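You operate a simulated robot arm through the tools that you are given. There is no shell and no other tool. Be economical: measure what you need, move in short steps, check, and stop when the job is done.

Carry out the task below with a simulated robot arm. There is one attempt and no reset: what you move stays moved.

## Task
Gauge the three blocks' rivets and clamp the block that reads NO.
Fine: with the green gauge, put back where it stood; clamp in the vise; leave the two good blocks.

Only the result counts: the job must be done as asked and must still hold three seconds after the hand-in. Knocking over, shifting, dropping, spilling or breaking anything else fails it.

## Robot
A 7-joint arm with a two-finger parallel gripper, fixed in place. Base frame: the origin is at the foot of the arm, x ahead of it, y to its left, z up; the work surface is at about z = 0. Units: m, rad, N and s.
With the tool pointing down near the work surface it reaches from about 0.24 to 0.62 m from the base axis. Its first joint turns from -1.152 to 1.152 rad. Payload 2.6 kg.
The tool frame sits at the grasp point between the pads (the TCP): z along the fingers, y along the line on which they close. The tips reach 0.03 m beyond it. The gripper opens to 0.094 m. The fingers are 0.028 m wide and 0.01 m thick; the gripper's body (0.05 by 0.096 m) begins 0.055 m behind the TCP.
Orientation is that of the tool frame in the base frame, as a unit quaternion [x, y, z, w]. With the fingers straight down and closing along the base's y, the tool's x points along the base's -x, its y along +y and its z along -z.

## Interface
- The arm moves only by the tool move_arm. Its argument "steps" is a list that holds one entry, the list of rows, each a list of 7 numbers: the shift along the base's x, y, z in m, then the turn, a rotation vector about the base's x, y, z in rad, then the opening, from 0 (shut) to 1 (fully open). In form: [[[tx, ty, tz, rx, ry, rz, grip], ...]]. A call has 1 to 12 rows; each row is the pose to reach, as a shift and turn from the pose commanded when the call began. A row lasts 0.2 s, in which the tool goes at most 0.05 m and 0.15 rad; a call with a longer step from one row to the next is refused whole, and so is a gripper value outside its range. A pose out of reach is approached as far as the arm can. The call stops where the force on the tool passes 90 N (or 10 N more than at its start, if that is more) or the arm is blocked; 0.2 s more then pass. The fingers move at their own pace (about 0.072 m/s each) and stop on an object; they squeeze with about 30 N. The grip force told is the motor's: it shows also when the fingers shut on nothing. Time passes only in rows, and 0.2 s behind the last, so rows that repeat a pose let the fingers close. It gives the time, the measured TCP pose, the force on the tool (base axes), the opening and the grip force at its end, in the units of the frame above (readings bear some noise), and new pictures: "views" is both (left out), scene, wrist or none.
- Cameras (640 x 400 px; columns grow to the right, rows downward): "scene" is fixed at [0.0267, 0.4219, 0.5717]; the picture's right is [-0.86, -0.52, 0.00], its down [-0.26, 0.42, -0.87] and it looks along [0.45, -0.74, -0.49] (base axes); focal length 290 px, centre (320, 200). "wrist" rides on the gripper at [0.076, 0.014, -0.102] in the tool frame; the picture's right is [-0.18, 0.98, 0.00], its down [-0.75, -0.14, -0.64] and it looks along [-0.63, -0.12, 0.77] (tool axes); focal length 243 px, centre (320, 200). There is no depth. A picture from a camera that has moved, and an enlarged one, comes with that camera's place and axes in the base frame and with its lens.
- close_up(camera, box): a new picture of the part [left, top, right, bottom] of that camera's present view, enlarged. It takes no simulated time.
- sign_off(): hands the job in; it is judged then, once.

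Work in short steps. Places have to be worked out from the pictures, the camera data and where the tool is seen: move nearer, look again, correct. Check each grasp and each placing, and mend what went wrong. You have 120 turns and 200 pictures in all, those below and enlarged ones among them. Open the gripper and draw the arm clear of the work before you hand the job in, unless the task says otherwise; then end with one line.

The tools are called after "Emit:" as a command line: name --argument value ..., lists and objects as JSON in quotes. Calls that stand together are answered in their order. move_arm: Moves the arm, as the interface text tells. Its arguments: {"type":"object","properties":{"steps":{"type":"array"},"views":{"type":"string","enum":["both","scene","wrist","none"]}},"required":["steps"]} The other tools are called the same way: close_up (camera, box) takes an enlarged picture of a part of a camera's view; sign_off () hands the job in.

At the start:

```text
clock: 0.0
eef_pos: [0.334, -0.137, 0.3799]
orientation: [-0.001, 1.0, 0.0, 0.0]
contact_force: [0.2, -1.1, -0.1]
width: 0.094
grip_force: 0.0
```

scene: 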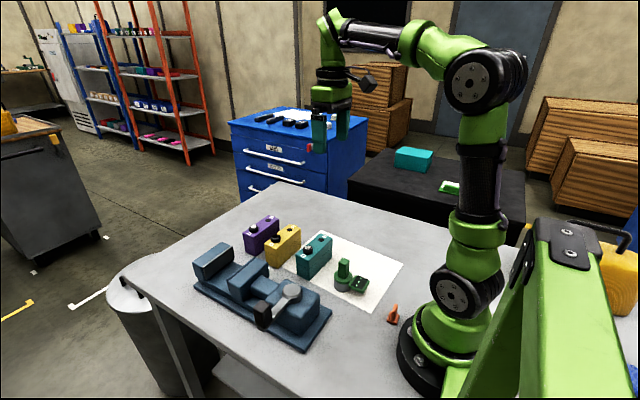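
wrist: 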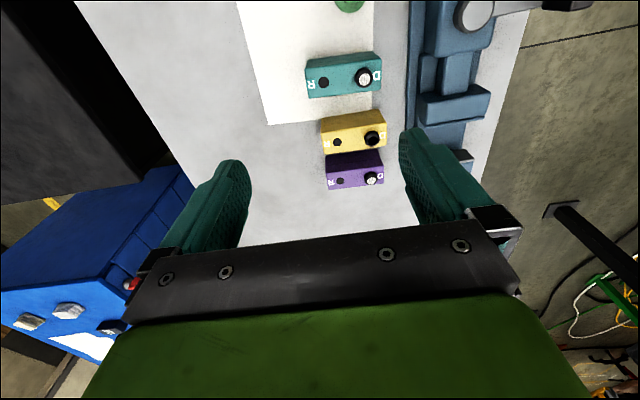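

I'll start with enlarged views of the blocks, gauge and vise.

Emit:
close_up --camera "scene" --box '[230, 200, 410, 312]'

Emit:
close_up --camera "scene" --box '[180, 230, 340, 350]'

Emit:
close_up --camera "wrist" --box '[280, 0, 520, 200]'

```text
3.56 times, centred on (320, 256) of scene
camera zoom: at [0.0267, 0.4219, 0.5717], right [-0.86, -0.52, 0.0], down [-0.26, 0.42, -0.87], along [0.45, -0.74, -0.49], focal length 1029 px, centre (320, 1)
```

zoom: 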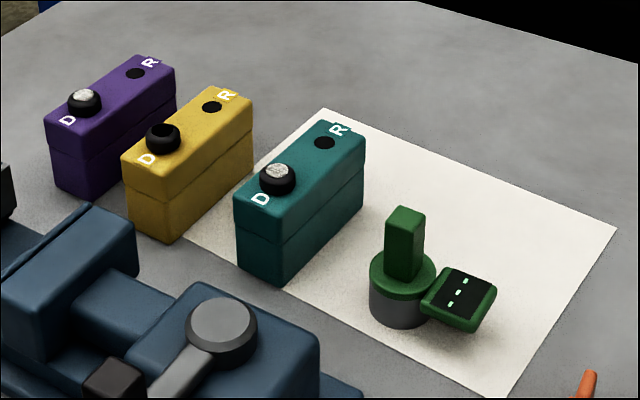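

```text
3.33 times, centred on (260, 290) of scene
camera zoom: at [0.0267, 0.4219, 0.5717], right [-0.86, -0.52, 0.0], down [-0.26, 0.42, -0.87], along [0.45, -0.74, -0.49], focal length 965 px, centre (520, -100)
```

zoom: 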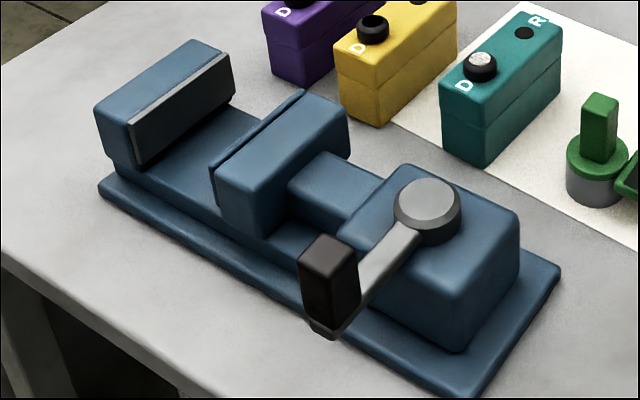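

```text
2.00 times, centred on (400, 100) of wrist
camera zoom: at [0.2581, -0.123, 0.4815], right [0.18, 0.98, 0.0], down [0.75, -0.14, 0.64], along [0.63, -0.12, -0.77], focal length 485 px, centre (160, 400)
```

zoom: 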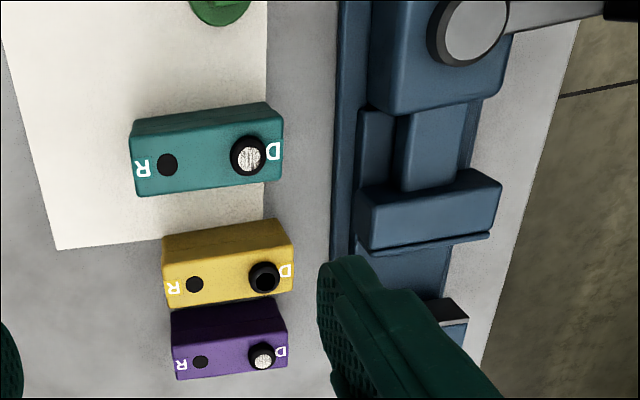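

The blocks stand along x with their long side in y, the gauge is near (0.26,-0.08), and the vise is on the +y side. I'll turn the tool so the fingers close along x, and look again.

Emit:
move_arm --steps '[[[0, 0.01, 0, 0, 0, -0.143, 1], [0, 0.02, 0, 0, 0, -0.286, 1], [0, 0.03, 0, 0, 0, -0.428, 1], [0, 0.04, 0, 0, 0, -0.571, 1], [0, 0.05, 0, 0, 0, -0.714, 1], [0, 0.06, 0, 0, 0, -0.857, 1], [0, 0.07, 0, 0, 0, -1.0, 1], [0, 0.08, 0, 0, 0, -1.142, 1], [0, 0.09, 0, 0, 0, -1.285, 1], [0, 0.1, 0, 0, 0, -1.428, 1], [0, 0.11, 0, 0, 0, -1.571, 1], [0, 0.11, 0, 0, 0, -1.571, 1]]]'

```text
clock: 2.6
eef_pos: [0.3327, -0.0255, 0.3808]
orientation: [0.707, 0.707, 0.0, 0.0]
contact_force: [0.0, -0.5, -0.4]
width: 0.094
grip_force: 0.0
camera wrist: at [0.348, 0.0507, 0.482], right [0.98, -0.18, 0.0], down [-0.14, -0.75, 0.64], along [-0.12, -0.63, -0.77], focal length 243 px, centre (320, 200)
```

scene: 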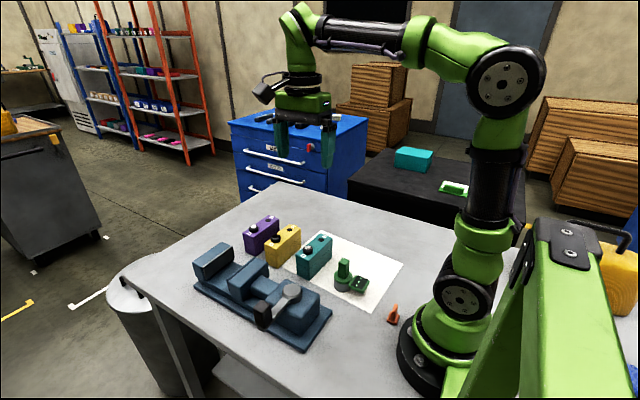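
wrist: 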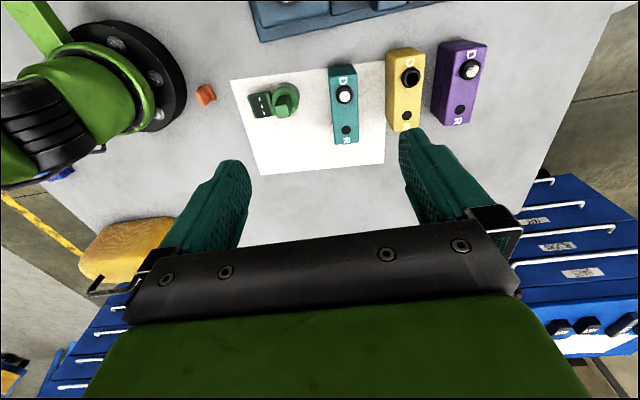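

Good view of blocks and gauge. I enlarge it for accurate positions.

Emit:
close_up --camera "wrist" --box '[220, 30, 380, 130]'

Emit:
close_up --camera "wrist" --box '[310, 20, 510, 145]'

```text
4.00 times, centred on (300, 80) of wrist
camera zoom: at [0.348, 0.0507, 0.482], right [0.98, -0.18, 0.0], down [-0.14, -0.75, 0.64], along [-0.12, -0.63, -0.77], focal length 970 px, centre (400, 680)
```

zoom: 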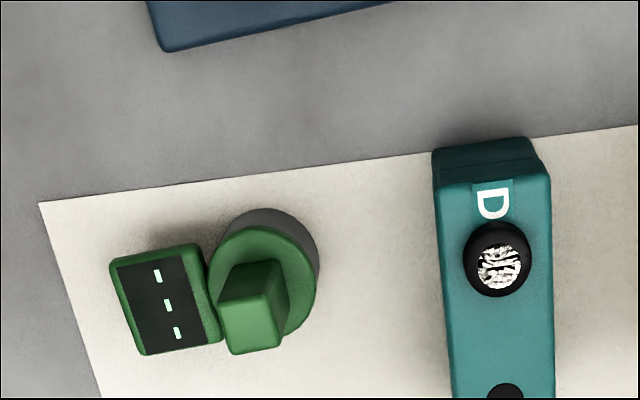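

```text
3.20 times, centred on (410, 82) of wrist
camera zoom: at [0.348, 0.0507, 0.482], right [0.98, -0.18, 0.0], down [-0.14, -0.75, 0.64], along [-0.12, -0.63, -0.77], focal length 776 px, centre (32, 576)
```

zoom: 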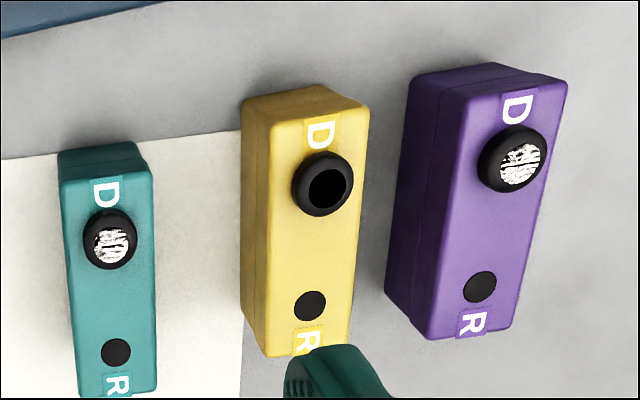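

Estimates: gauge axis (0.262,-0.076) with handle top at z≈0.09; R discs at teal (0.359,-0.133), yellow (0.463,-0.125), purple (0.549,-0.131), with block tops at z≈0.077. I need to know which feature is the rivet, so I zoom further.

Emit:
close_up --camera "wrist" --box '[325, 70, 365, 145]'

Emit:
close_up --camera "scene" --box '[295, 230, 335, 255]'

Emit:
close_up --camera "scene" --box '[325, 250, 375, 300]'

```text
5.33 times, centred on (345, 108) of wrist
camera zoom: at [0.348, 0.0507, 0.482], right [0.98, -0.18, 0.0], down [-0.14, -0.75, 0.64], along [-0.12, -0.63, -0.77], focal length 1294 px, centre (187, 693)
```

zoom: 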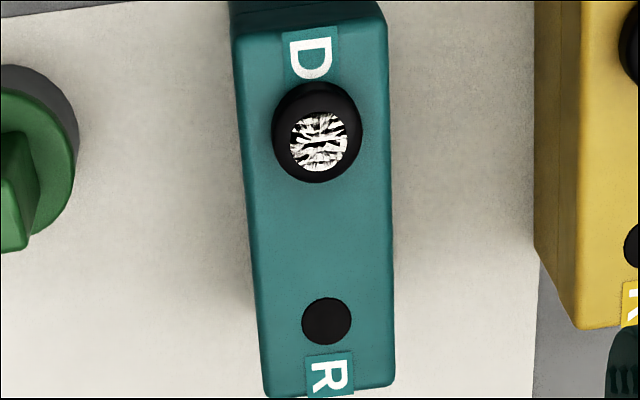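

```text
16.00 times, centred on (315, 242) of scene
camera zoom: at [0.0267, 0.4219, 0.5717], right [-0.86, -0.52, 0.0], down [-0.26, 0.42, -0.87], along [0.45, -0.74, -0.49], focal length 4632 px, centre (400, -480)
```

zoom: 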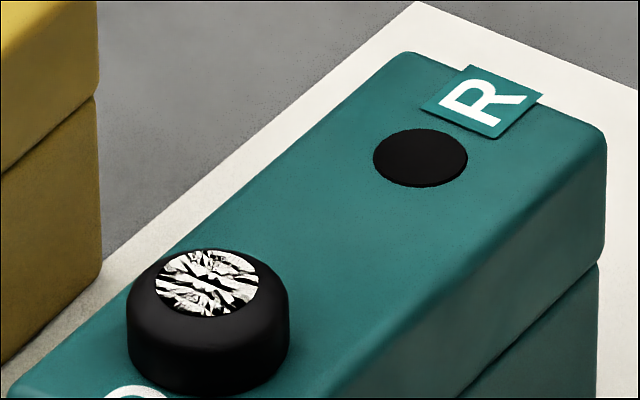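

```text
8.00 times, centred on (350, 275) of scene
camera zoom: at [0.0267, 0.4219, 0.5717], right [-0.86, -0.52, 0.0], down [-0.26, 0.42, -0.87], along [0.45, -0.74, -0.49], focal length 2316 px, centre (80, -400)
```

zoom: 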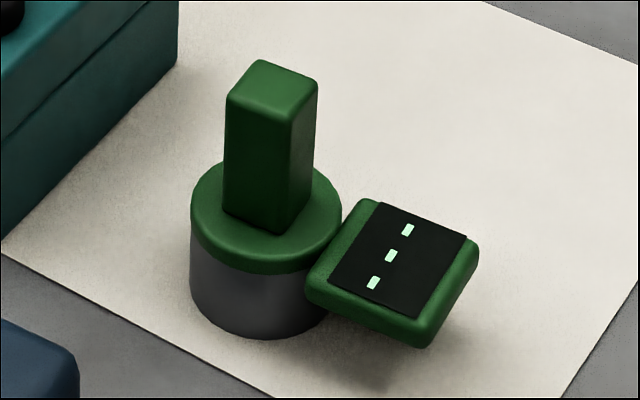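

The D feature is a raised collar with a foil-like top, and R is a flush disc, presumably the rivet. I move above the gauge and check alignment before descending.

Emit:
move_arm --steps '[[[-0.024, -0.016, -0.04, 0, 0, 0, 1], [-0.048, -0.032, -0.08, 0, 0, 0, 1], [-0.072, -0.049, -0.12, 0, 0, 0, 1], [-0.072, -0.049, -0.165, 0, 0, 0, 0.7], [-0.072, -0.049, -0.21, 0, 0, 0, 0.7], [-0.072, -0.049, -0.23, 0, 0, 0, 0.7], [-0.072, -0.049, -0.23, 0, 0, 0, 0.7]]]'

```text
clock: 4.2
eef_pos: [0.2644, -0.0795, 0.151]
orientation: [0.707, 0.707, 0.001, 0.0]
contact_force: [-0.9, 0.6, -0.2]
width: 0.0661
grip_force: 0.0
camera wrist: at [0.2785, -0.0018, 0.2525], right [0.98, -0.18, 0.0], down [-0.14, -0.75, 0.64], along [-0.12, -0.63, -0.77], focal length 243 px, centre (320, 200)
```

scene: 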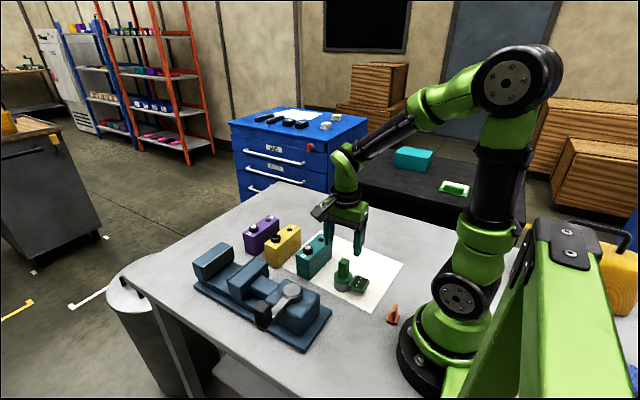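
wrist: 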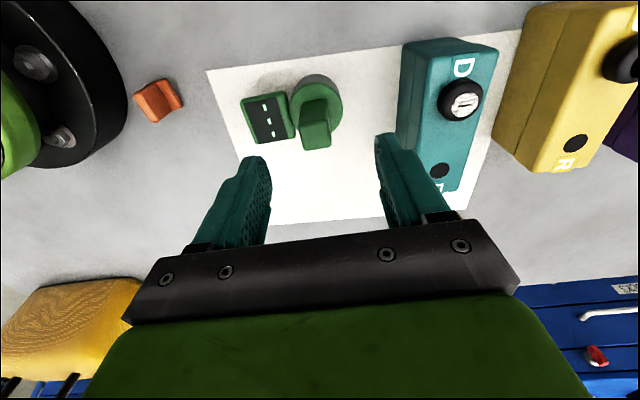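

The handle centre comes out at (0.262,-0.073). I descend over it with a small correction and close.

Emit:
move_arm --steps '[[[-0.002, 0.006, -0.025, 0, 0, 0, 0.7], [-0.002, 0.006, -0.05, 0, 0, 0, 0.7], [-0.002, 0.006, -0.066, 0, 0, 0, 0.7], [-0.002, 0.006, -0.066, 0, 0, 0, 0.7]]]'

Emit:
close_up --camera "scene" --box '[310, 220, 400, 310]'

```text
clock: 5.2
eef_pos: [0.2609, -0.0708, 0.0838]
orientation: [0.707, 0.707, 0.0, 0.0]
contact_force: [0.2, -0.5, -0.3]
width: 0.0657
grip_force: 0.1
camera wrist: at [0.2767, 0.0061, 0.1846], right [0.98, -0.18, 0.0], down [-0.14, -0.75, 0.64], along [-0.12, -0.63, -0.77], focal length 243 px, centre (320, 200)
```

scene: 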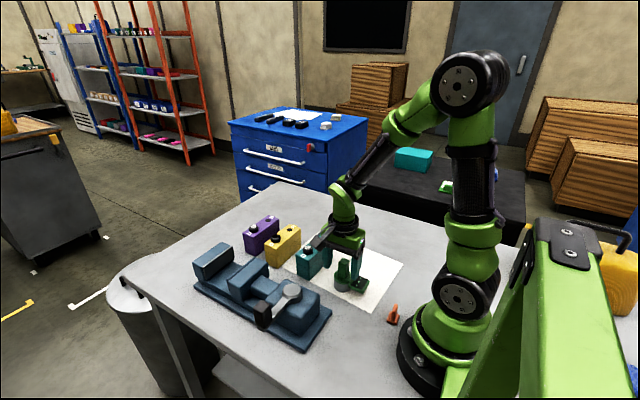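
wrist: 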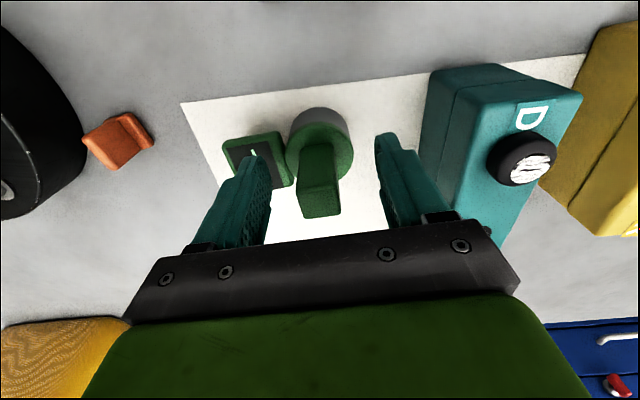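

```text
4.44 times, centred on (355, 265) of scene
camera zoom: at [0.0267, 0.4219, 0.5717], right [-0.86, -0.52, 0.0], down [-0.26, 0.42, -0.87], along [0.45, -0.74, -0.49], focal length 1287 px, centre (164, -89)
```

zoom: 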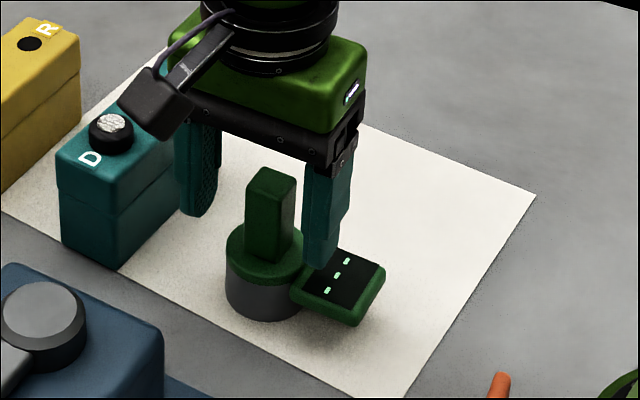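

The fingers straddle the handle; tips are above the flange. I close, then lift slightly to check.

Emit:
move_arm --steps '[[[0, 0, 0, 0, 0, 0, 0.3], [0, 0, 0, 0, 0, 0, 0], [0, 0, 0, 0, 0, 0, 0], [0, 0, 0, 0, 0, 0, 0], [0, 0, 0, 0, 0, 0, 0]]]' --views "none"

Emit:
close_up --camera "scene" --box '[310, 220, 400, 310]'

```text
clock: 6.4
eef_pos: [0.2624, -0.0709, 0.0837]
orientation: [0.707, 0.707, 0.0, -0.001]
contact_force: [0.1, 0.5, 0.5]
width: 0.0271
grip_force: 30.1
```

```text
4.44 times, centred on (355, 265) of scene
camera zoom: at [0.0268, 0.4219, 0.5717], right [-0.86, -0.52, 0.0], down [-0.26, 0.42, -0.87], along [0.45, -0.74, -0.49], focal length 1287 px, centre (164, -89)
```

zoom: 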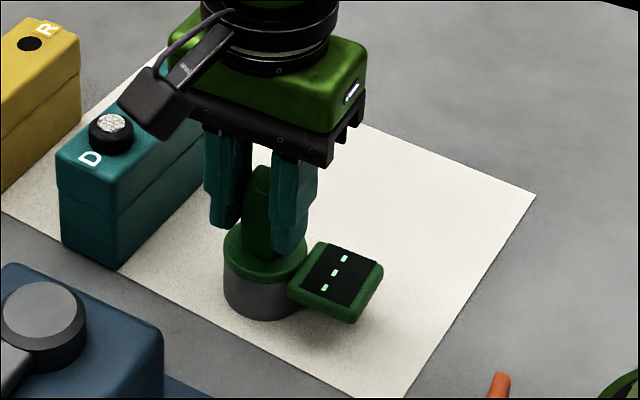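

Grip is firm (27 mm). I lift and carry the gauge over the teal block's R disc.

Emit:
move_arm --steps '[[[0, 0, 0.03, 0, 0, 0, 0], [0, 0, 0.07, 0, 0, 0, 0], [0, 0, 0.115, 0, 0, 0, 0], [0.03, -0.02, 0.115, 0, 0, 0, 0], [0.065, -0.04, 0.115, 0, 0, 0, 0], [0.098, -0.06, 0.115, 0, 0, 0, 0], [0.098, -0.06, 0.105, 0, 0, 0, 0], [0.098, -0.06, 0.1, 0, 0, 0, 0]]]'

Emit:
close_up --camera "scene" --box '[270, 200, 370, 290]'

Emit:
close_up --camera "wrist" --box '[220, 50, 420, 230]'

```text
clock: 8.2
eef_pos: [0.3587, -0.1301, 0.1851]
orientation: [0.706, 0.708, -0.001, 0.001]
contact_force: [0.4, -0.3, -5.1]
width: 0.0272
grip_force: 30.0
camera wrist: at [0.373, -0.0534, 0.2859], right [0.98, -0.18, 0.0], down [-0.14, -0.75, 0.64], along [-0.12, -0.63, -0.77], focal length 243 px, centre (320, 200)
```

scene: 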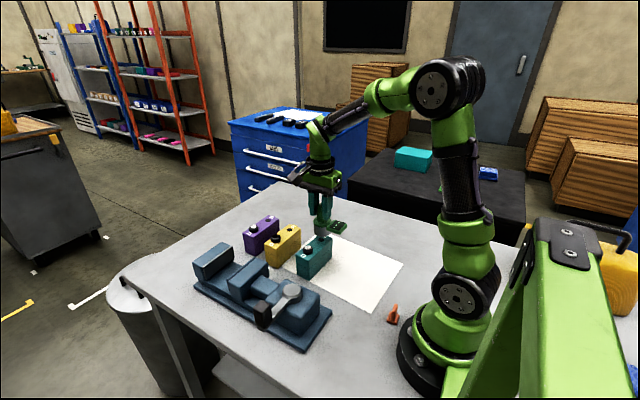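
wrist: 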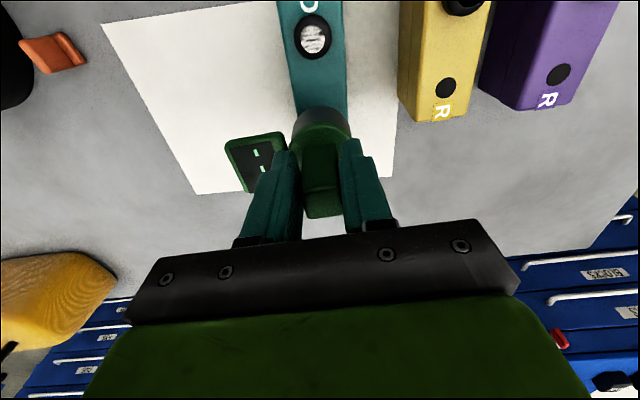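

```text
4.44 times, centred on (320, 245) of scene
camera zoom: at [0.0268, 0.4219, 0.5717], right [-0.86, -0.52, 0.0], down [-0.26, 0.42, -0.87], along [0.45, -0.74, -0.49], focal length 1287 px, centre (320, 0)
```

zoom: 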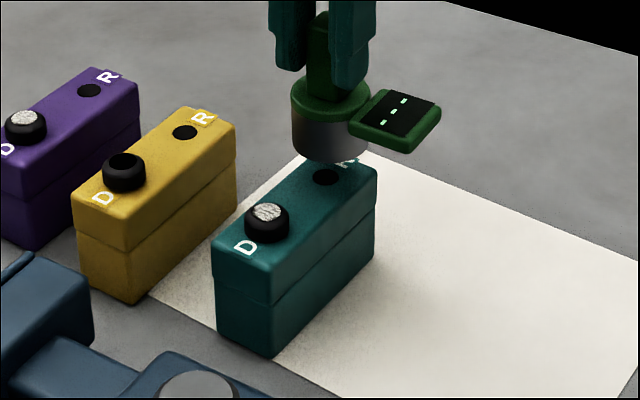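

```text
2.22 times, centred on (320, 140) of wrist
camera zoom: at [0.373, -0.0534, 0.2859], right [0.98, -0.18, 0.0], down [-0.14, -0.75, 0.64], along [-0.12, -0.63, -0.77], focal length 539 px, centre (320, 333)
```

zoom: 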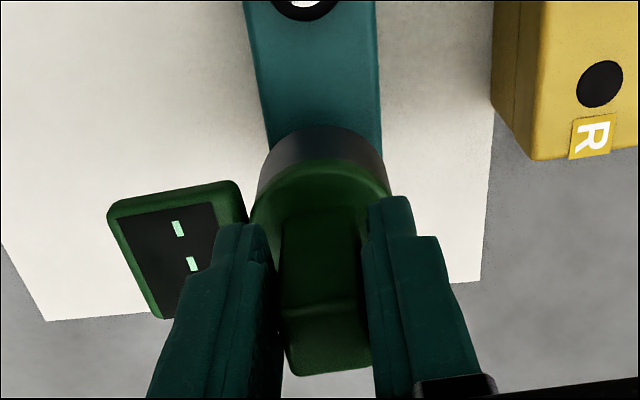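

The gauge is about centred above R, ~24 mm up. I lower until it seats softly.

Emit:
move_arm --steps '[[[0.001, 0.001, -0.01, 0, 0, 0, 0], [0.001, 0.001, -0.017, 0, 0, 0, 0], [0.001, 0.001, -0.021, 0, 0, 0, 0], [0.001, 0.001, -0.021, 0, 0, 0, 0]]]' --views "none"

Emit:
close_up --camera "scene" --box '[280, 210, 360, 270]'

```text
clock: 9.2
eef_pos: [0.3588, -0.1294, 0.1628]
orientation: [0.707, 0.707, 0.001, 0.001]
contact_force: [-0.2, -0.6, -4.9]
width: 0.0272
grip_force: 29.9
```

```text
6.67 times, centred on (320, 240) of scene
camera zoom: at [0.0268, 0.4219, 0.5717], right [-0.86, -0.52, 0.0], down [-0.26, 0.42, -0.87], along [0.45, -0.74, -0.49], focal length 1930 px, centre (320, -67)
```

zoom: 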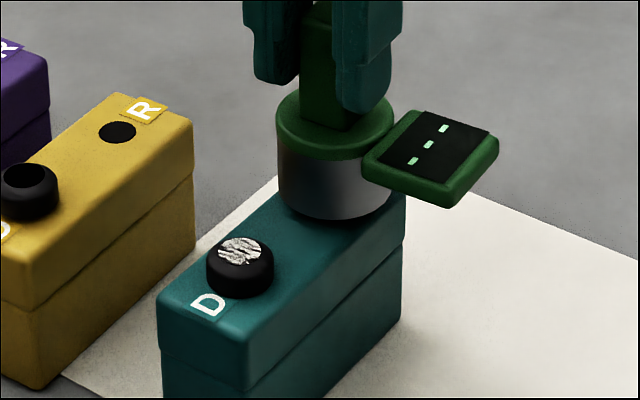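

Nearly touching (force is still just the gauge's weight). I go down a few mm more.

Emit:
move_arm --steps '[[[0, 0, -0.002, 0, 0, 0, 0], [0, 0, -0.004, 0, 0, 0, 0], [0, 0, -0.004, 0, 0, 0, 0]]]' --views "none"

Emit:
close_up --camera "scene" --box '[280, 210, 360, 270]'

```text
clock: 10.0
eef_pos: [0.3604, -0.1306, 0.16]
orientation: [0.707, 0.707, 0.0, 0.0]
contact_force: [-0.7, 0.7, -5.0]
width: 0.0273
grip_force: 30.0
```

```text
6.67 times, centred on (320, 240) of scene
camera zoom: at [0.0268, 0.4219, 0.5717], right [-0.86, -0.52, 0.0], down [-0.26, 0.42, -0.87], along [0.45, -0.74, -0.49], focal length 1930 px, centre (320, -67)
```

zoom: 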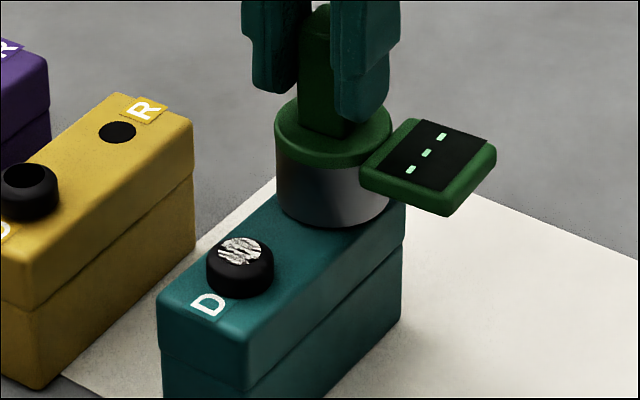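

Still no contact; I continue down gently.

Emit:
move_arm --steps '[[[0, 0, -0.002, 0, 0, 0, 0], [0, 0, -0.003, 0, 0, 0, 0], [0, 0, -0.004, 0, 0, 0, 0], [0, 0, -0.004, 0, 0, 0, 0]]]' --views "none"

Emit:
close_up --camera "scene" --box '[280, 210, 360, 270]'

```text
clock: 11.0
eef_pos: [0.3595, -0.1296, 0.1565]
orientation: [0.708, 0.707, 0.001, 0.003]
contact_force: [-5.5, 1.7, 27.0]
width: 0.027
grip_force: 29.8
```

```text
6.67 times, centred on (320, 240) of scene
camera zoom: at [0.0266, 0.422, 0.5717], right [-0.86, -0.52, 0.0], down [-0.26, 0.42, -0.87], along [0.45, -0.74, -0.49], focal length 1930 px, centre (320, -67)
```

zoom: 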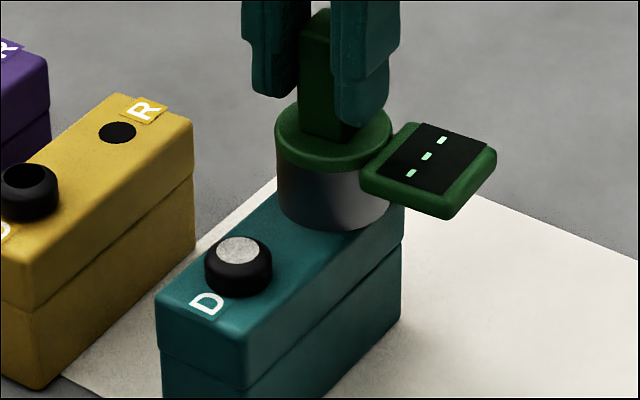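

Contact at 27 N but still dashes. I ease off to light contact and dwell, checking whether it reads.

Emit:
move_arm --steps '[[[0, 0, 0.0012, 0, 0, 0, 0], [0, 0, 0.0012, 0, 0, 0, 0], [0, 0, 0.0012, 0, 0, 0, 0], [0, 0, 0.0012, 0, 0, 0, 0], [0, 0, 0.0012, 0, 0, 0, 0], [0, 0, 0.0012, 0, 0, 0, 0]]]' --views "none"

Emit:
close_up --camera "scene" --box '[280, 210, 360, 270]'

```text
clock: 12.4
eef_pos: [0.359, -0.1289, 0.1567]
orientation: [0.707, 0.707, 0.001, 0.0]
contact_force: [-4.5, -2.6, 20.7]
width: 0.0272
grip_force: 29.9
```

```text
6.67 times, centred on (320, 240) of scene
camera zoom: at [0.0266, 0.422, 0.5717], right [-0.86, -0.52, 0.0], down [-0.26, 0.42, -0.87], along [0.45, -0.74, -0.49], focal length 1930 px, centre (320, -67)
```

zoom: 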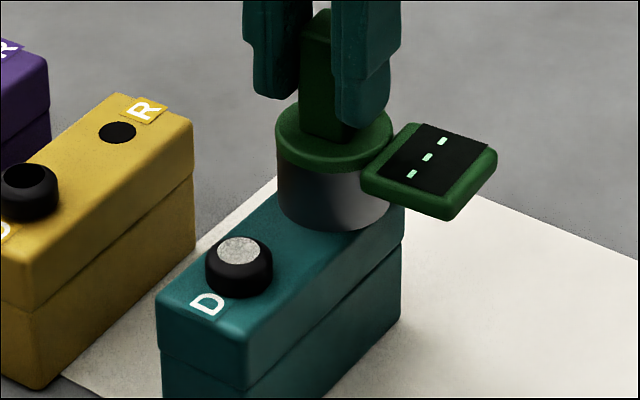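

The gauge centre looks ~2–3 mm off R toward (-x,-y). I lift a little, shift by (+2.5,+2) mm, and reseat with less force.

Emit:
move_arm --steps '[[[0, 0, 0.005, 0, 0, 0, 0], [0.0025, 0.002, 0.005, 0, 0, 0, 0], [0.0025, 0.002, 0.003, 0, 0, 0, 0], [0.0025, 0.002, 0.0018, 0, 0, 0, 0], [0.0025, 0.002, 0.001, 0, 0, 0, 0], [0.0025, 0.002, 0.001, 0, 0, 0, 0], [0.0025, 0.002, 0.001, 0, 0, 0, 0]]]' --views "none"

Emit:
close_up --camera "scene" --box '[280, 210, 360, 270]'

```text
clock: 14.0
eef_pos: [0.3614, -0.1272, 0.1571]
orientation: [0.707, 0.707, 0.0, -0.001]
contact_force: [-0.8, 0.6, -5.2]
width: 0.0269
grip_force: 29.8
```

```text
6.67 times, centred on (320, 240) of scene
camera zoom: at [0.0268, 0.4219, 0.5717], right [-0.86, -0.52, 0.0], down [-0.26, 0.42, -0.87], along [0.45, -0.74, -0.49], focal length 1930 px, centre (320, -67)
```

zoom: 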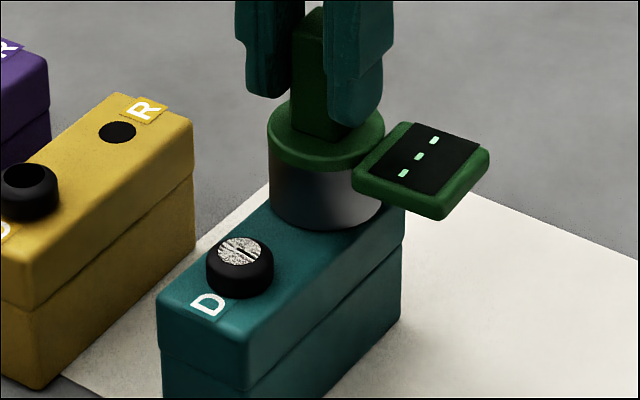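

No contact now (force = weight). I look at the D cap closely, as its top seems to vary.

Emit:
close_up --camera "scene" --box '[300, 240, 324, 256]'

Emit:
close_up --camera "scene" --box '[240, 210, 290, 245]'

```text
16.00 times, centred on (312, 248) of scene
camera zoom: at [0.0268, 0.4219, 0.5717], right [-0.86, -0.52, 0.0], down [-0.26, 0.42, -0.87], along [0.45, -0.74, -0.49], focal length 4632 px, centre (448, -568)
```

zoom: 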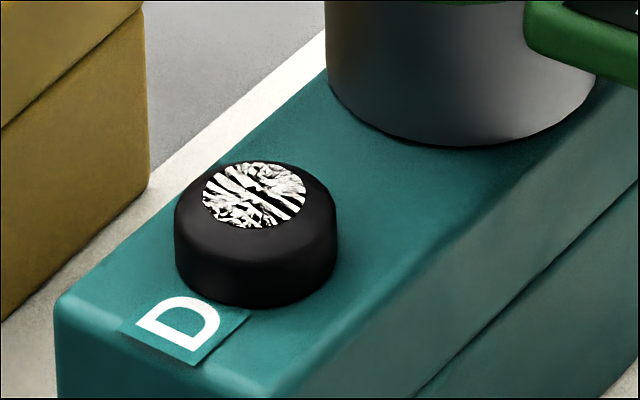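

```text
11.43 times, centred on (265, 228) of scene
camera zoom: at [0.0268, 0.4219, 0.5717], right [-0.86, -0.52, 0.0], down [-0.26, 0.42, -0.87], along [0.45, -0.74, -0.49], focal length 3309 px, centre (949, -114)
```

zoom: 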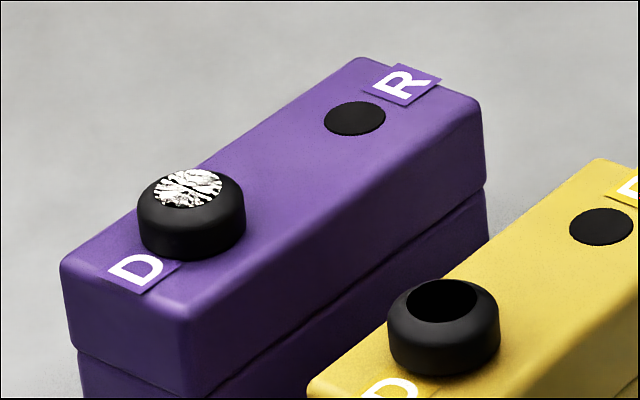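

I complete the descent at this corrected spot until light contact.

Emit:
move_arm --steps '[[[0, 0, -0.0008, 0, 0, 0, 0], [0, 0, -0.0016, 0, 0, 0, 0], [0, 0, -0.0016, 0, 0, 0, 0], [0, 0, -0.0016, 0, 0, 0, 0], [0, 0, -0.0016, 0, 0, 0, 0]]]' --views "none"

Emit:
close_up --camera "scene" --box '[280, 210, 360, 270]'

```text
clock: 15.2
eef_pos: [0.3623, -0.1279, 0.1565]
orientation: [0.707, 0.708, 0.001, 0.0]
contact_force: [-2.1, 1.7, 15.0]
width: 0.0272
grip_force: 30.1
```

```text
6.67 times, centred on (320, 240) of scene
camera zoom: at [0.0267, 0.422, 0.5717], right [-0.86, -0.52, 0.0], down [-0.26, 0.42, -0.87], along [0.45, -0.74, -0.49], focal length 1930 px, centre (320, -67)
```

zoom: 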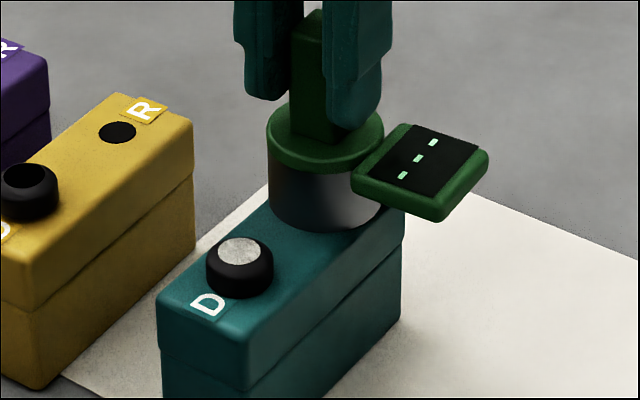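

Seated and centred on R, yet still dashes. It may need to stand free, so I let go gently here (flat support) and watch the display.

Emit:
move_arm --steps '[[[0, 0, 0.0007, 0, 0, 0, 0], [0, 0, 0.0007, 0, 0, 0, 0.35], [0, 0, 0.0007, 0, 0, 0, 0.45], [0, 0, 0.0007, 0, 0, 0, 0.45], [0, 0, 0.0007, 0, 0, 0, 0.45]]]' --views "none"

Emit:
close_up --camera "scene" --box '[280, 210, 360, 270]'

```text
clock: 16.4
eef_pos: [0.3607, -0.1273, 0.156]
orientation: [0.707, 0.707, 0.0, 0.0]
contact_force: [0.0, -0.6, -0.1]
width: 0.0422
grip_force: 0.0
```

```text
6.67 times, centred on (320, 240) of scene
camera zoom: at [0.0267, 0.4219, 0.5717], right [-0.86, -0.52, 0.0], down [-0.26, 0.42, -0.87], along [0.45, -0.74, -0.49], focal length 1930 px, centre (320, -67)
```

zoom: 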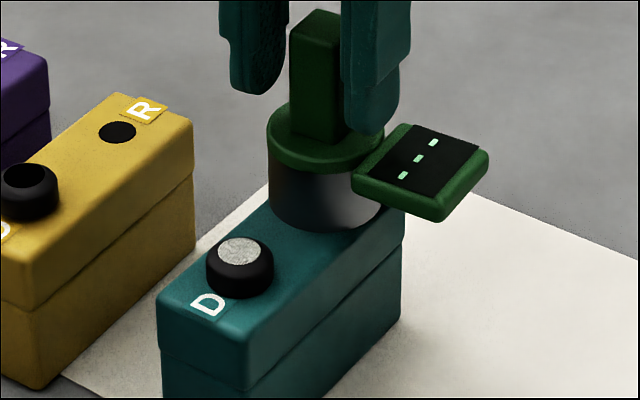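

Still dashes; I wait a couple more seconds before concluding.

Emit:
move_arm --steps '[[[0, 0, 0, 0, 0, 0, 0.45], [0, 0, 0, 0, 0, 0, 0.45], [0, 0, 0, 0, 0, 0, 0.45], [0, 0, 0, 0, 0, 0, 0.45], [0, 0, 0, 0, 0, 0, 0.45], [0, 0, 0, 0, 0, 0, 0.45], [0, 0, 0, 0, 0, 0, 0.45], [0, 0, 0, 0, 0, 0, 0.45]]]' --views "none"

Emit:
close_up --camera "scene" --box '[300, 220, 380, 280]'

Emit:
close_up --camera "wrist" --box '[200, 0, 440, 230]'

```text
clock: 18.2
eef_pos: [0.3612, -0.1278, 0.1559]
orientation: [0.707, 0.707, 0.0, 0.0]
contact_force: [-0.7, -0.9, 0.7]
width: 0.0421
grip_force: 0.0
```

```text
6.67 times, centred on (340, 250) of scene
camera zoom: at [0.0267, 0.4219, 0.5717], right [-0.86, -0.52, 0.0], down [-0.26, 0.42, -0.87], along [0.45, -0.74, -0.49], focal length 1930 px, centre (187, -133)
```

zoom: 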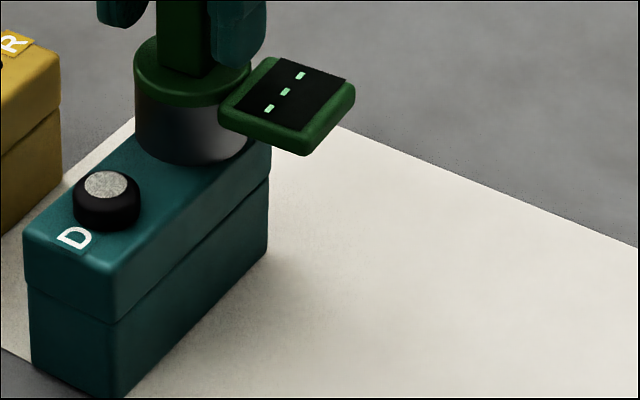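

```text
1.74 times, centred on (320, 115) of wrist
camera zoom: at [0.3758, -0.051, 0.2577], right [0.98, -0.18, 0.0], down [-0.14, -0.75, 0.64], along [-0.12, -0.63, -0.77], focal length 422 px, centre (320, 348)
```

zoom: 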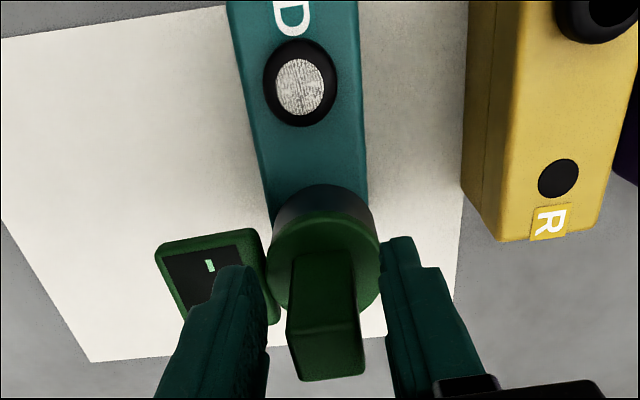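

R gives no reading, held or free. I regrasp and try the D cap (about +57 mm in y), hovering first.

Emit:
move_arm --steps '[[[0, 0, 0, 0, 0, 0, 0], [0, 0, 0, 0, 0, 0, 0], [0, 0, 0, 0, 0, 0, 0], [0, 0, 0.02, 0, 0, 0, 0], [0, 0, 0.045, 0, 0, 0, 0], [0.001, 0.03, 0.045, 0, 0, 0, 0], [0.0015, 0.057, 0.045, 0, 0, 0, 0], [0.0015, 0.057, 0.035, 0, 0, 0, 0], [0.0015, 0.057, 0.03, 0, 0, 0, 0], [0.0015, 0.057, 0.03, 0, 0, 0, 0]]]' --views "none"

Emit:
close_up --camera "scene" --box '[270, 210, 350, 270]'

Emit:
close_up --camera "wrist" --box '[200, 0, 440, 230]'

```text
clock: 20.4
eef_pos: [0.3627, -0.0702, 0.1855]
orientation: [0.707, 0.707, -0.001, 0.0]
contact_force: [0.5, -0.2, -4.7]
width: 0.0271
grip_force: 30.0
```

```text
6.67 times, centred on (310, 240) of scene
camera zoom: at [0.0268, 0.4219, 0.5717], right [-0.86, -0.52, 0.0], down [-0.26, 0.42, -0.87], along [0.45, -0.74, -0.49], focal length 1930 px, centre (387, -67)
```

zoom: 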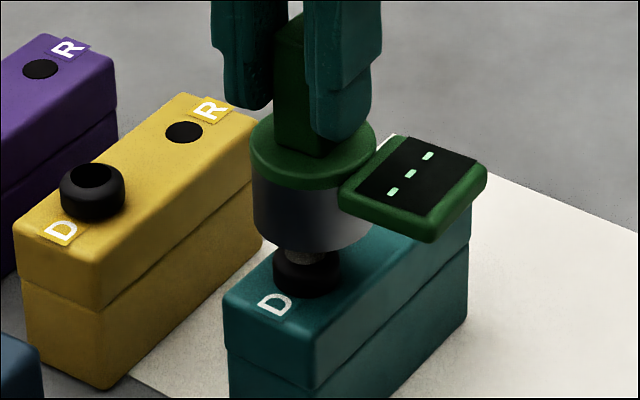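

```text
1.74 times, centred on (320, 115) of wrist
camera zoom: at [0.3773, 0.006, 0.2862], right [0.98, -0.18, 0.0], down [-0.14, -0.75, 0.64], along [-0.12, -0.63, -0.77], focal length 422 px, centre (320, 348)
```

zoom: 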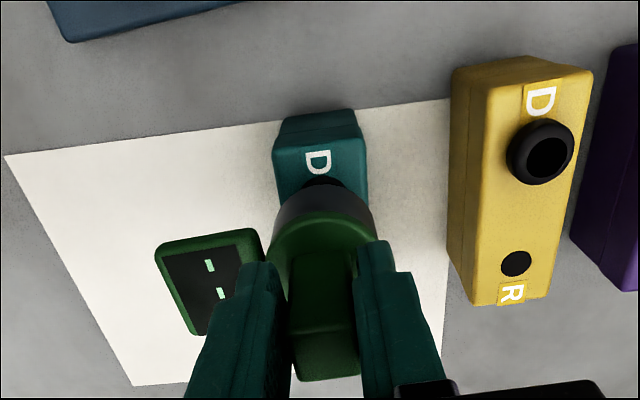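

Relative to the collar the gauge sits ~4 mm too far in -y. I correct and lower in small steps onto D.

Emit:
move_arm --steps '[[[0.0005, 0.004, 0, 0, 0, 0, 0], [0.0005, 0.004, -0.004, 0, 0, 0, 0], [0.0005, 0.004, -0.008, 0, 0, 0, 0], [0.0005, 0.004, -0.01, 0, 0, 0, 0], [0.0005, 0.004, -0.01, 0, 0, 0, 0]]]' --views "none"

Emit:
close_up --camera "scene" --box '[270, 210, 350, 270]'

```text
clock: 21.6
eef_pos: [0.363, -0.0665, 0.1764]
orientation: [0.707, 0.707, 0.0, 0.0]
contact_force: [0.2, -0.2, -4.5]
width: 0.0265
grip_force: 30.0
```

```text
6.67 times, centred on (310, 240) of scene
camera zoom: at [0.0268, 0.4219, 0.5717], right [-0.86, -0.52, 0.0], down [-0.26, 0.42, -0.87], along [0.45, -0.74, -0.49], focal length 1930 px, centre (387, -67)
```

zoom: 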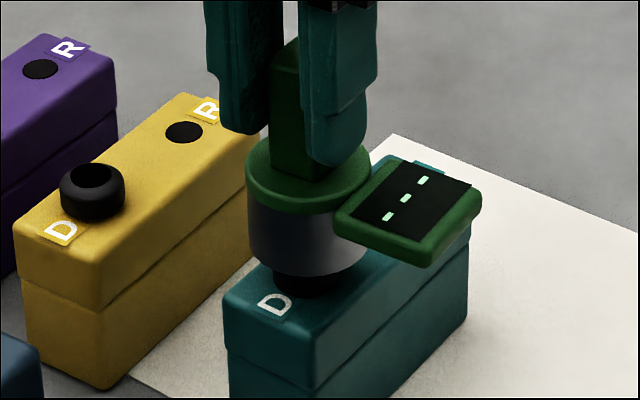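

Aligned horizontally over the collar, ~2–5 mm above. I continue slowly.

Emit:
move_arm --steps '[[[0, 0, -0.001, 0, 0, 0, 0], [0, 0, -0.002, 0, 0, 0, 0], [0, 0, -0.002, 0, 0, 0, 0], [0, 0, -0.002, 0, 0, 0, 0]]]' --views "none"

Emit:
close_up --camera "scene" --box '[270, 210, 350, 270]'

```text
clock: 22.6
eef_pos: [0.3616, -0.0665, 0.1752]
orientation: [0.708, 0.707, 0.001, 0.0]
contact_force: [-0.3, -0.3, -4.8]
width: 0.0271
grip_force: 30.0
```

```text
6.67 times, centred on (310, 240) of scene
camera zoom: at [0.0268, 0.4219, 0.5717], right [-0.86, -0.52, 0.0], down [-0.26, 0.42, -0.87], along [0.45, -0.74, -0.49], focal length 1930 px, centre (387, -67)
```

zoom: 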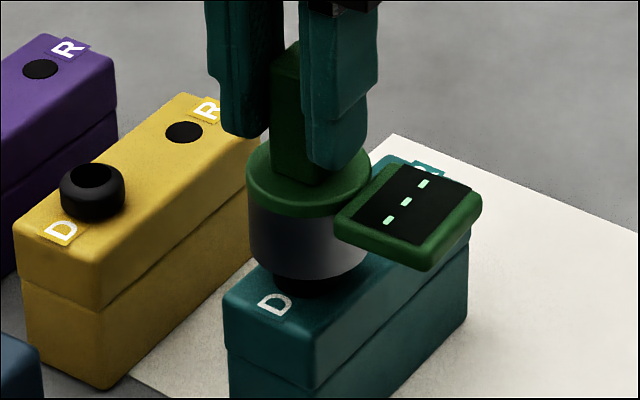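

No contact yet; further down in 1 mm rows.

Emit:
move_arm --steps '[[[0, 0, -0.001, 0, 0, 0, 0], [0, 0, -0.002, 0, 0, 0, 0], [0, 0, -0.003, 0, 0, 0, 0], [0, 0, -0.003, 0, 0, 0, 0]]]' --views "none"

Emit:
close_up --camera "scene" --box '[270, 210, 350, 270]'

```text
clock: 23.6
eef_pos: [0.3628, -0.0646, 0.1708]
orientation: [0.707, 0.707, 0.0, 0.0]
contact_force: [0.2, -0.7, -5.4]
width: 0.0269
grip_force: 29.8
```

```text
6.67 times, centred on (310, 240) of scene
camera zoom: at [0.0268, 0.4219, 0.5717], right [-0.86, -0.52, 0.0], down [-0.26, 0.42, -0.87], along [0.45, -0.74, -0.49], focal length 1930 px, centre (387, -67)
```

zoom: 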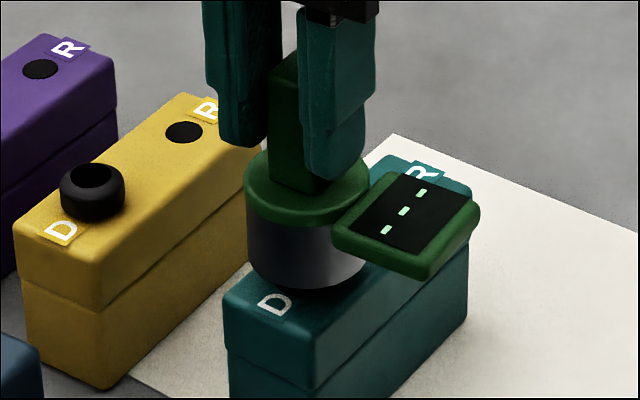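

The gauge is descending around the collar without contact, so it has a bore that fits D. Continuing down.

Emit:
move_arm --steps '[[[0, 0, -0.002, 0, 0, 0, 0], [0, 0, -0.004, 0, 0, 0, 0], [0, 0, -0.005, 0, 0, 0, 0], [0, 0, -0.006, 0, 0, 0, 0], [0, 0, -0.006, 0, 0, 0, 0]]]' --views "none"

Emit:
close_up --camera "scene" --box '[270, 210, 350, 270]'

```text
clock: 24.8
eef_pos: [0.3627, -0.0667, 0.1649]
orientation: [0.707, 0.708, 0.0, 0.0]
contact_force: [0.7, 0.3, -5.6]
width: 0.027
grip_force: 30.3
```

```text
6.67 times, centred on (310, 240) of scene
camera zoom: at [0.0268, 0.4219, 0.5717], right [-0.86, -0.52, 0.0], down [-0.26, 0.42, -0.87], along [0.45, -0.74, -0.49], focal length 1930 px, centre (387, -67)
```

zoom: 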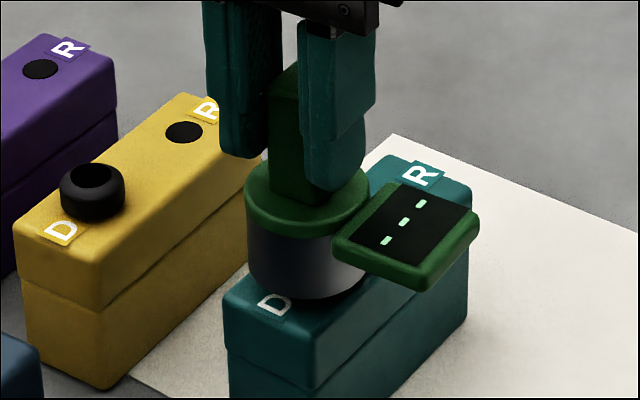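

It fits freely. Down the remaining ~8 mm to the block top.

Emit:
move_arm --steps '[[[0, 0, -0.003, 0, 0, 0, 0], [0, 0, -0.005, 0, 0, 0, 0], [0, 0, -0.006, 0, 0, 0, 0], [0, 0, -0.007, 0, 0, 0, 0], [0, 0, -0.008, 0, 0, 0, 0], [0, 0, -0.008, 0, 0, 0, 0]]]' --views "none"

Emit:
close_up --camera "scene" --box '[270, 210, 350, 270]'

```text
clock: 26.2
eef_pos: [0.3632, -0.0664, 0.1563]
orientation: [0.707, 0.707, 0.0, -0.001]
contact_force: [0.9, 0.2, -3.2]
width: 0.0272
grip_force: 29.5
```

```text
6.67 times, centred on (310, 240) of scene
camera zoom: at [0.0268, 0.4219, 0.5717], right [-0.86, -0.52, 0.0], down [-0.26, 0.42, -0.87], along [0.45, -0.74, -0.49], focal length 1930 px, centre (387, -67)
```

zoom: 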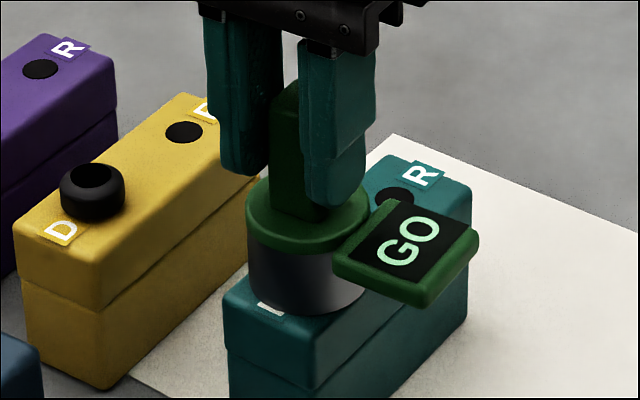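

GO – teal is good, and D is the gauging point. I lift and go to yellow's D at about TCP (0.463,-0.060).

Emit:
move_arm --steps '[[[0, 0, 0.01, 0, 0, 0, 0], [0, 0, 0.02, 0, 0, 0, 0], [0, 0, 0.05, 0, 0, 0, 0], [0.04, 0.003, 0.05, 0, 0, 0, 0], [0.08, 0.006, 0.05, 0, 0, 0, 0], [0.1, 0.007, 0.05, 0, 0, 0, 0], [0.1, 0.007, 0.035, 0, 0, 0, 0], [0.1, 0.007, 0.025, 0, 0, 0, 0], [0.1, 0.007, 0.025, 0, 0, 0, 0]]]' --views "none"

Emit:
close_up --camera "scene" --box '[245, 200, 325, 260]'

Emit:
close_up --camera "wrist" --box '[200, 0, 440, 230]'

```text
clock: 28.2
eef_pos: [0.4639, -0.0602, 0.1819]
orientation: [0.707, 0.707, 0.0, 0.001]
contact_force: [-0.2, 0.5, -4.9]
width: 0.0272
grip_force: 30.0
```

```text
6.67 times, centred on (285, 230) of scene
camera zoom: at [0.0268, 0.4219, 0.5717], right [-0.86, -0.52, 0.0], down [-0.26, 0.42, -0.87], along [0.45, -0.74, -0.49], focal length 1930 px, centre (553, 0)
```

zoom: 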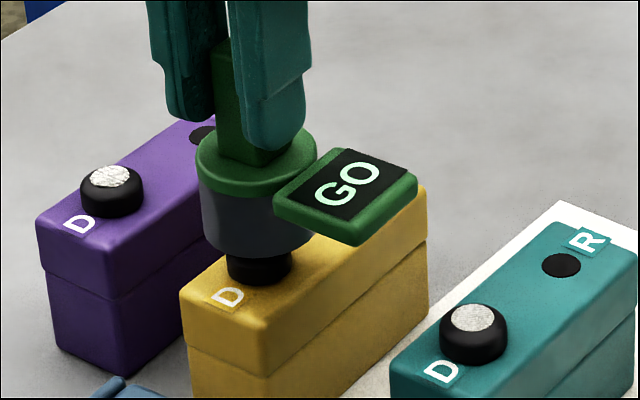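

```text
1.74 times, centred on (320, 115) of wrist
camera zoom: at [0.4781, 0.0163, 0.2825], right [0.98, -0.18, 0.0], down [-0.14, -0.75, 0.64], along [-0.12, -0.63, -0.77], focal length 422 px, centre (320, 348)
```

zoom: 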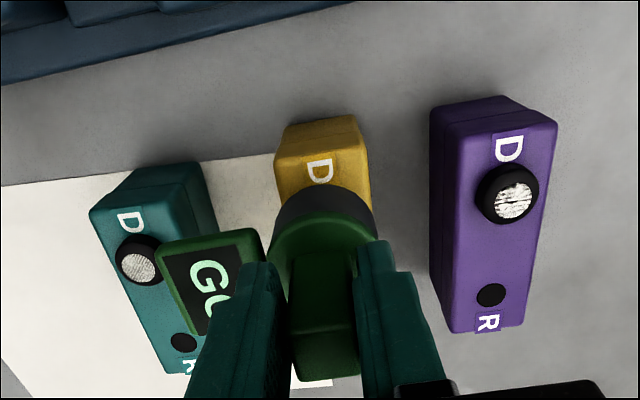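

Aligned with yellow's collar (display latches GO). I lower in stages watching force.

Emit:
move_arm --steps '[[[0, 0, -0.003, 0, 0, 0, 0], [0, 0, -0.006, 0, 0, 0, 0], [0, 0, -0.008, 0, 0, 0, 0], [0, 0, -0.01, 0, 0, 0, 0], [0, 0, -0.012, 0, 0, 0, 0], [0, 0, -0.012, 0, 0, 0, 0]]]' --views "none"

Emit:
close_up --camera "scene" --box '[245, 200, 325, 260]'

```text
clock: 29.6
eef_pos: [0.4642, -0.0603, 0.1706]
orientation: [0.707, 0.707, 0.001, 0.0]
contact_force: [-0.1, -0.1, -5.7]
width: 0.0273
grip_force: 29.4
```

```text
6.67 times, centred on (285, 230) of scene
camera zoom: at [0.0268, 0.4219, 0.5717], right [-0.86, -0.52, 0.0], down [-0.26, 0.42, -0.87], along [0.45, -0.74, -0.49], focal length 1930 px, centre (553, 0)
```

zoom: 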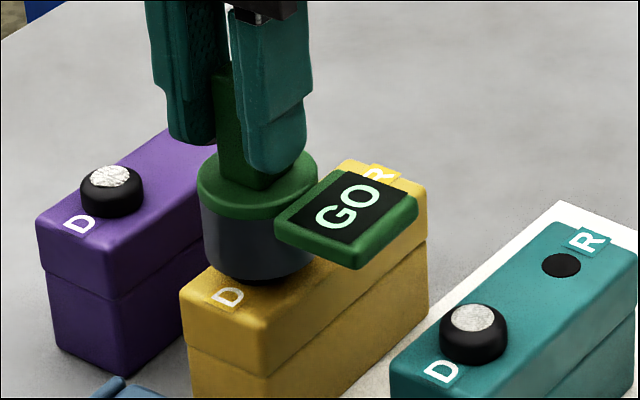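

Over the collar without contact; down to the block top.

Emit:
move_arm --steps '[[[0, 0, -0.003, 0, 0, 0, 0], [0, 0, -0.006, 0, 0, 0, 0], [0, 0, -0.009, 0, 0, 0, 0], [0, 0, -0.0115, 0, 0, 0, 0], [0, 0, -0.013, 0, 0, 0, 0], [0, 0, -0.0138, 0, 0, 0, 0], [0, 0, -0.0138, 0, 0, 0, 0]]]' --views "none"

Emit:
close_up --camera "scene" --box '[245, 200, 325, 260]'

```text
clock: 31.2
eef_pos: [0.4636, -0.06, 0.157]
orientation: [0.707, 0.707, 0.0, 0.0]
contact_force: [2.2, 1.9, -1.3]
width: 0.0271
grip_force: 29.6
```

```text
6.67 times, centred on (285, 230) of scene
camera zoom: at [0.0267, 0.4219, 0.5717], right [-0.86, -0.52, 0.0], down [-0.26, 0.42, -0.87], along [0.45, -0.74, -0.49], focal length 1930 px, centre (553, 0)
```

zoom: 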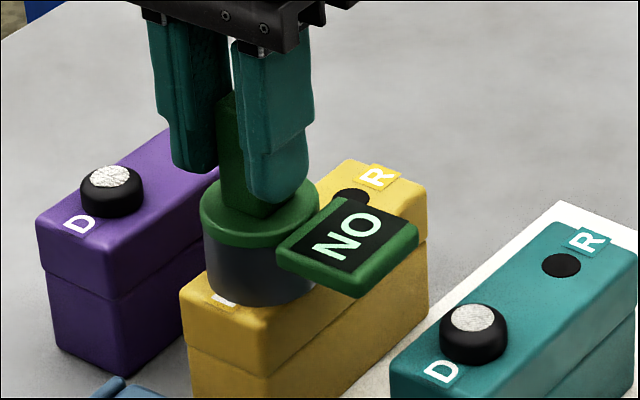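

Yellow reads NO. I gauge purple too, at about TCP (0.5515,-0.066).

Emit:
move_arm --steps '[[[0, 0, 0.01, 0, 0, 0, 0], [0, 0, 0.02, 0, 0, 0, 0], [0, 0, 0.05, 0, 0, 0, 0], [0.04, -0.003, 0.05, 0, 0, 0, 0], [0.08, -0.006, 0.05, 0, 0, 0, 0], [0.088, -0.006, 0.05, 0, 0, 0, 0], [0.088, -0.006, 0.035, 0, 0, 0, 0], [0.088, -0.006, 0.025, 0, 0, 0, 0], [0.088, -0.006, 0.025, 0, 0, 0, 0]]]' --views "none"

Emit:
close_up --camera "scene" --box '[220, 190, 300, 250]'

```text
clock: 33.2
eef_pos: [0.5516, -0.0653, 0.1821]
orientation: [0.707, 0.707, 0.0, 0.0]
contact_force: [0.2, 0.4, -4.0]
width: 0.027
grip_force: 29.7
```

```text
6.67 times, centred on (260, 220) of scene
camera zoom: at [0.0268, 0.4219, 0.5717], right [-0.86, -0.52, 0.0], down [-0.26, 0.42, -0.87], along [0.45, -0.74, -0.49], focal length 1930 px, centre (720, 67)
```

zoom: 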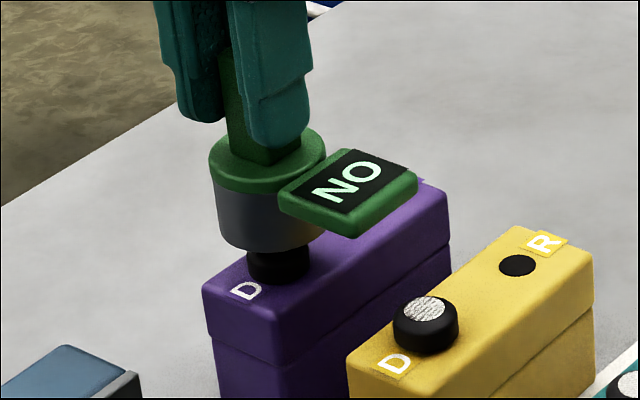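

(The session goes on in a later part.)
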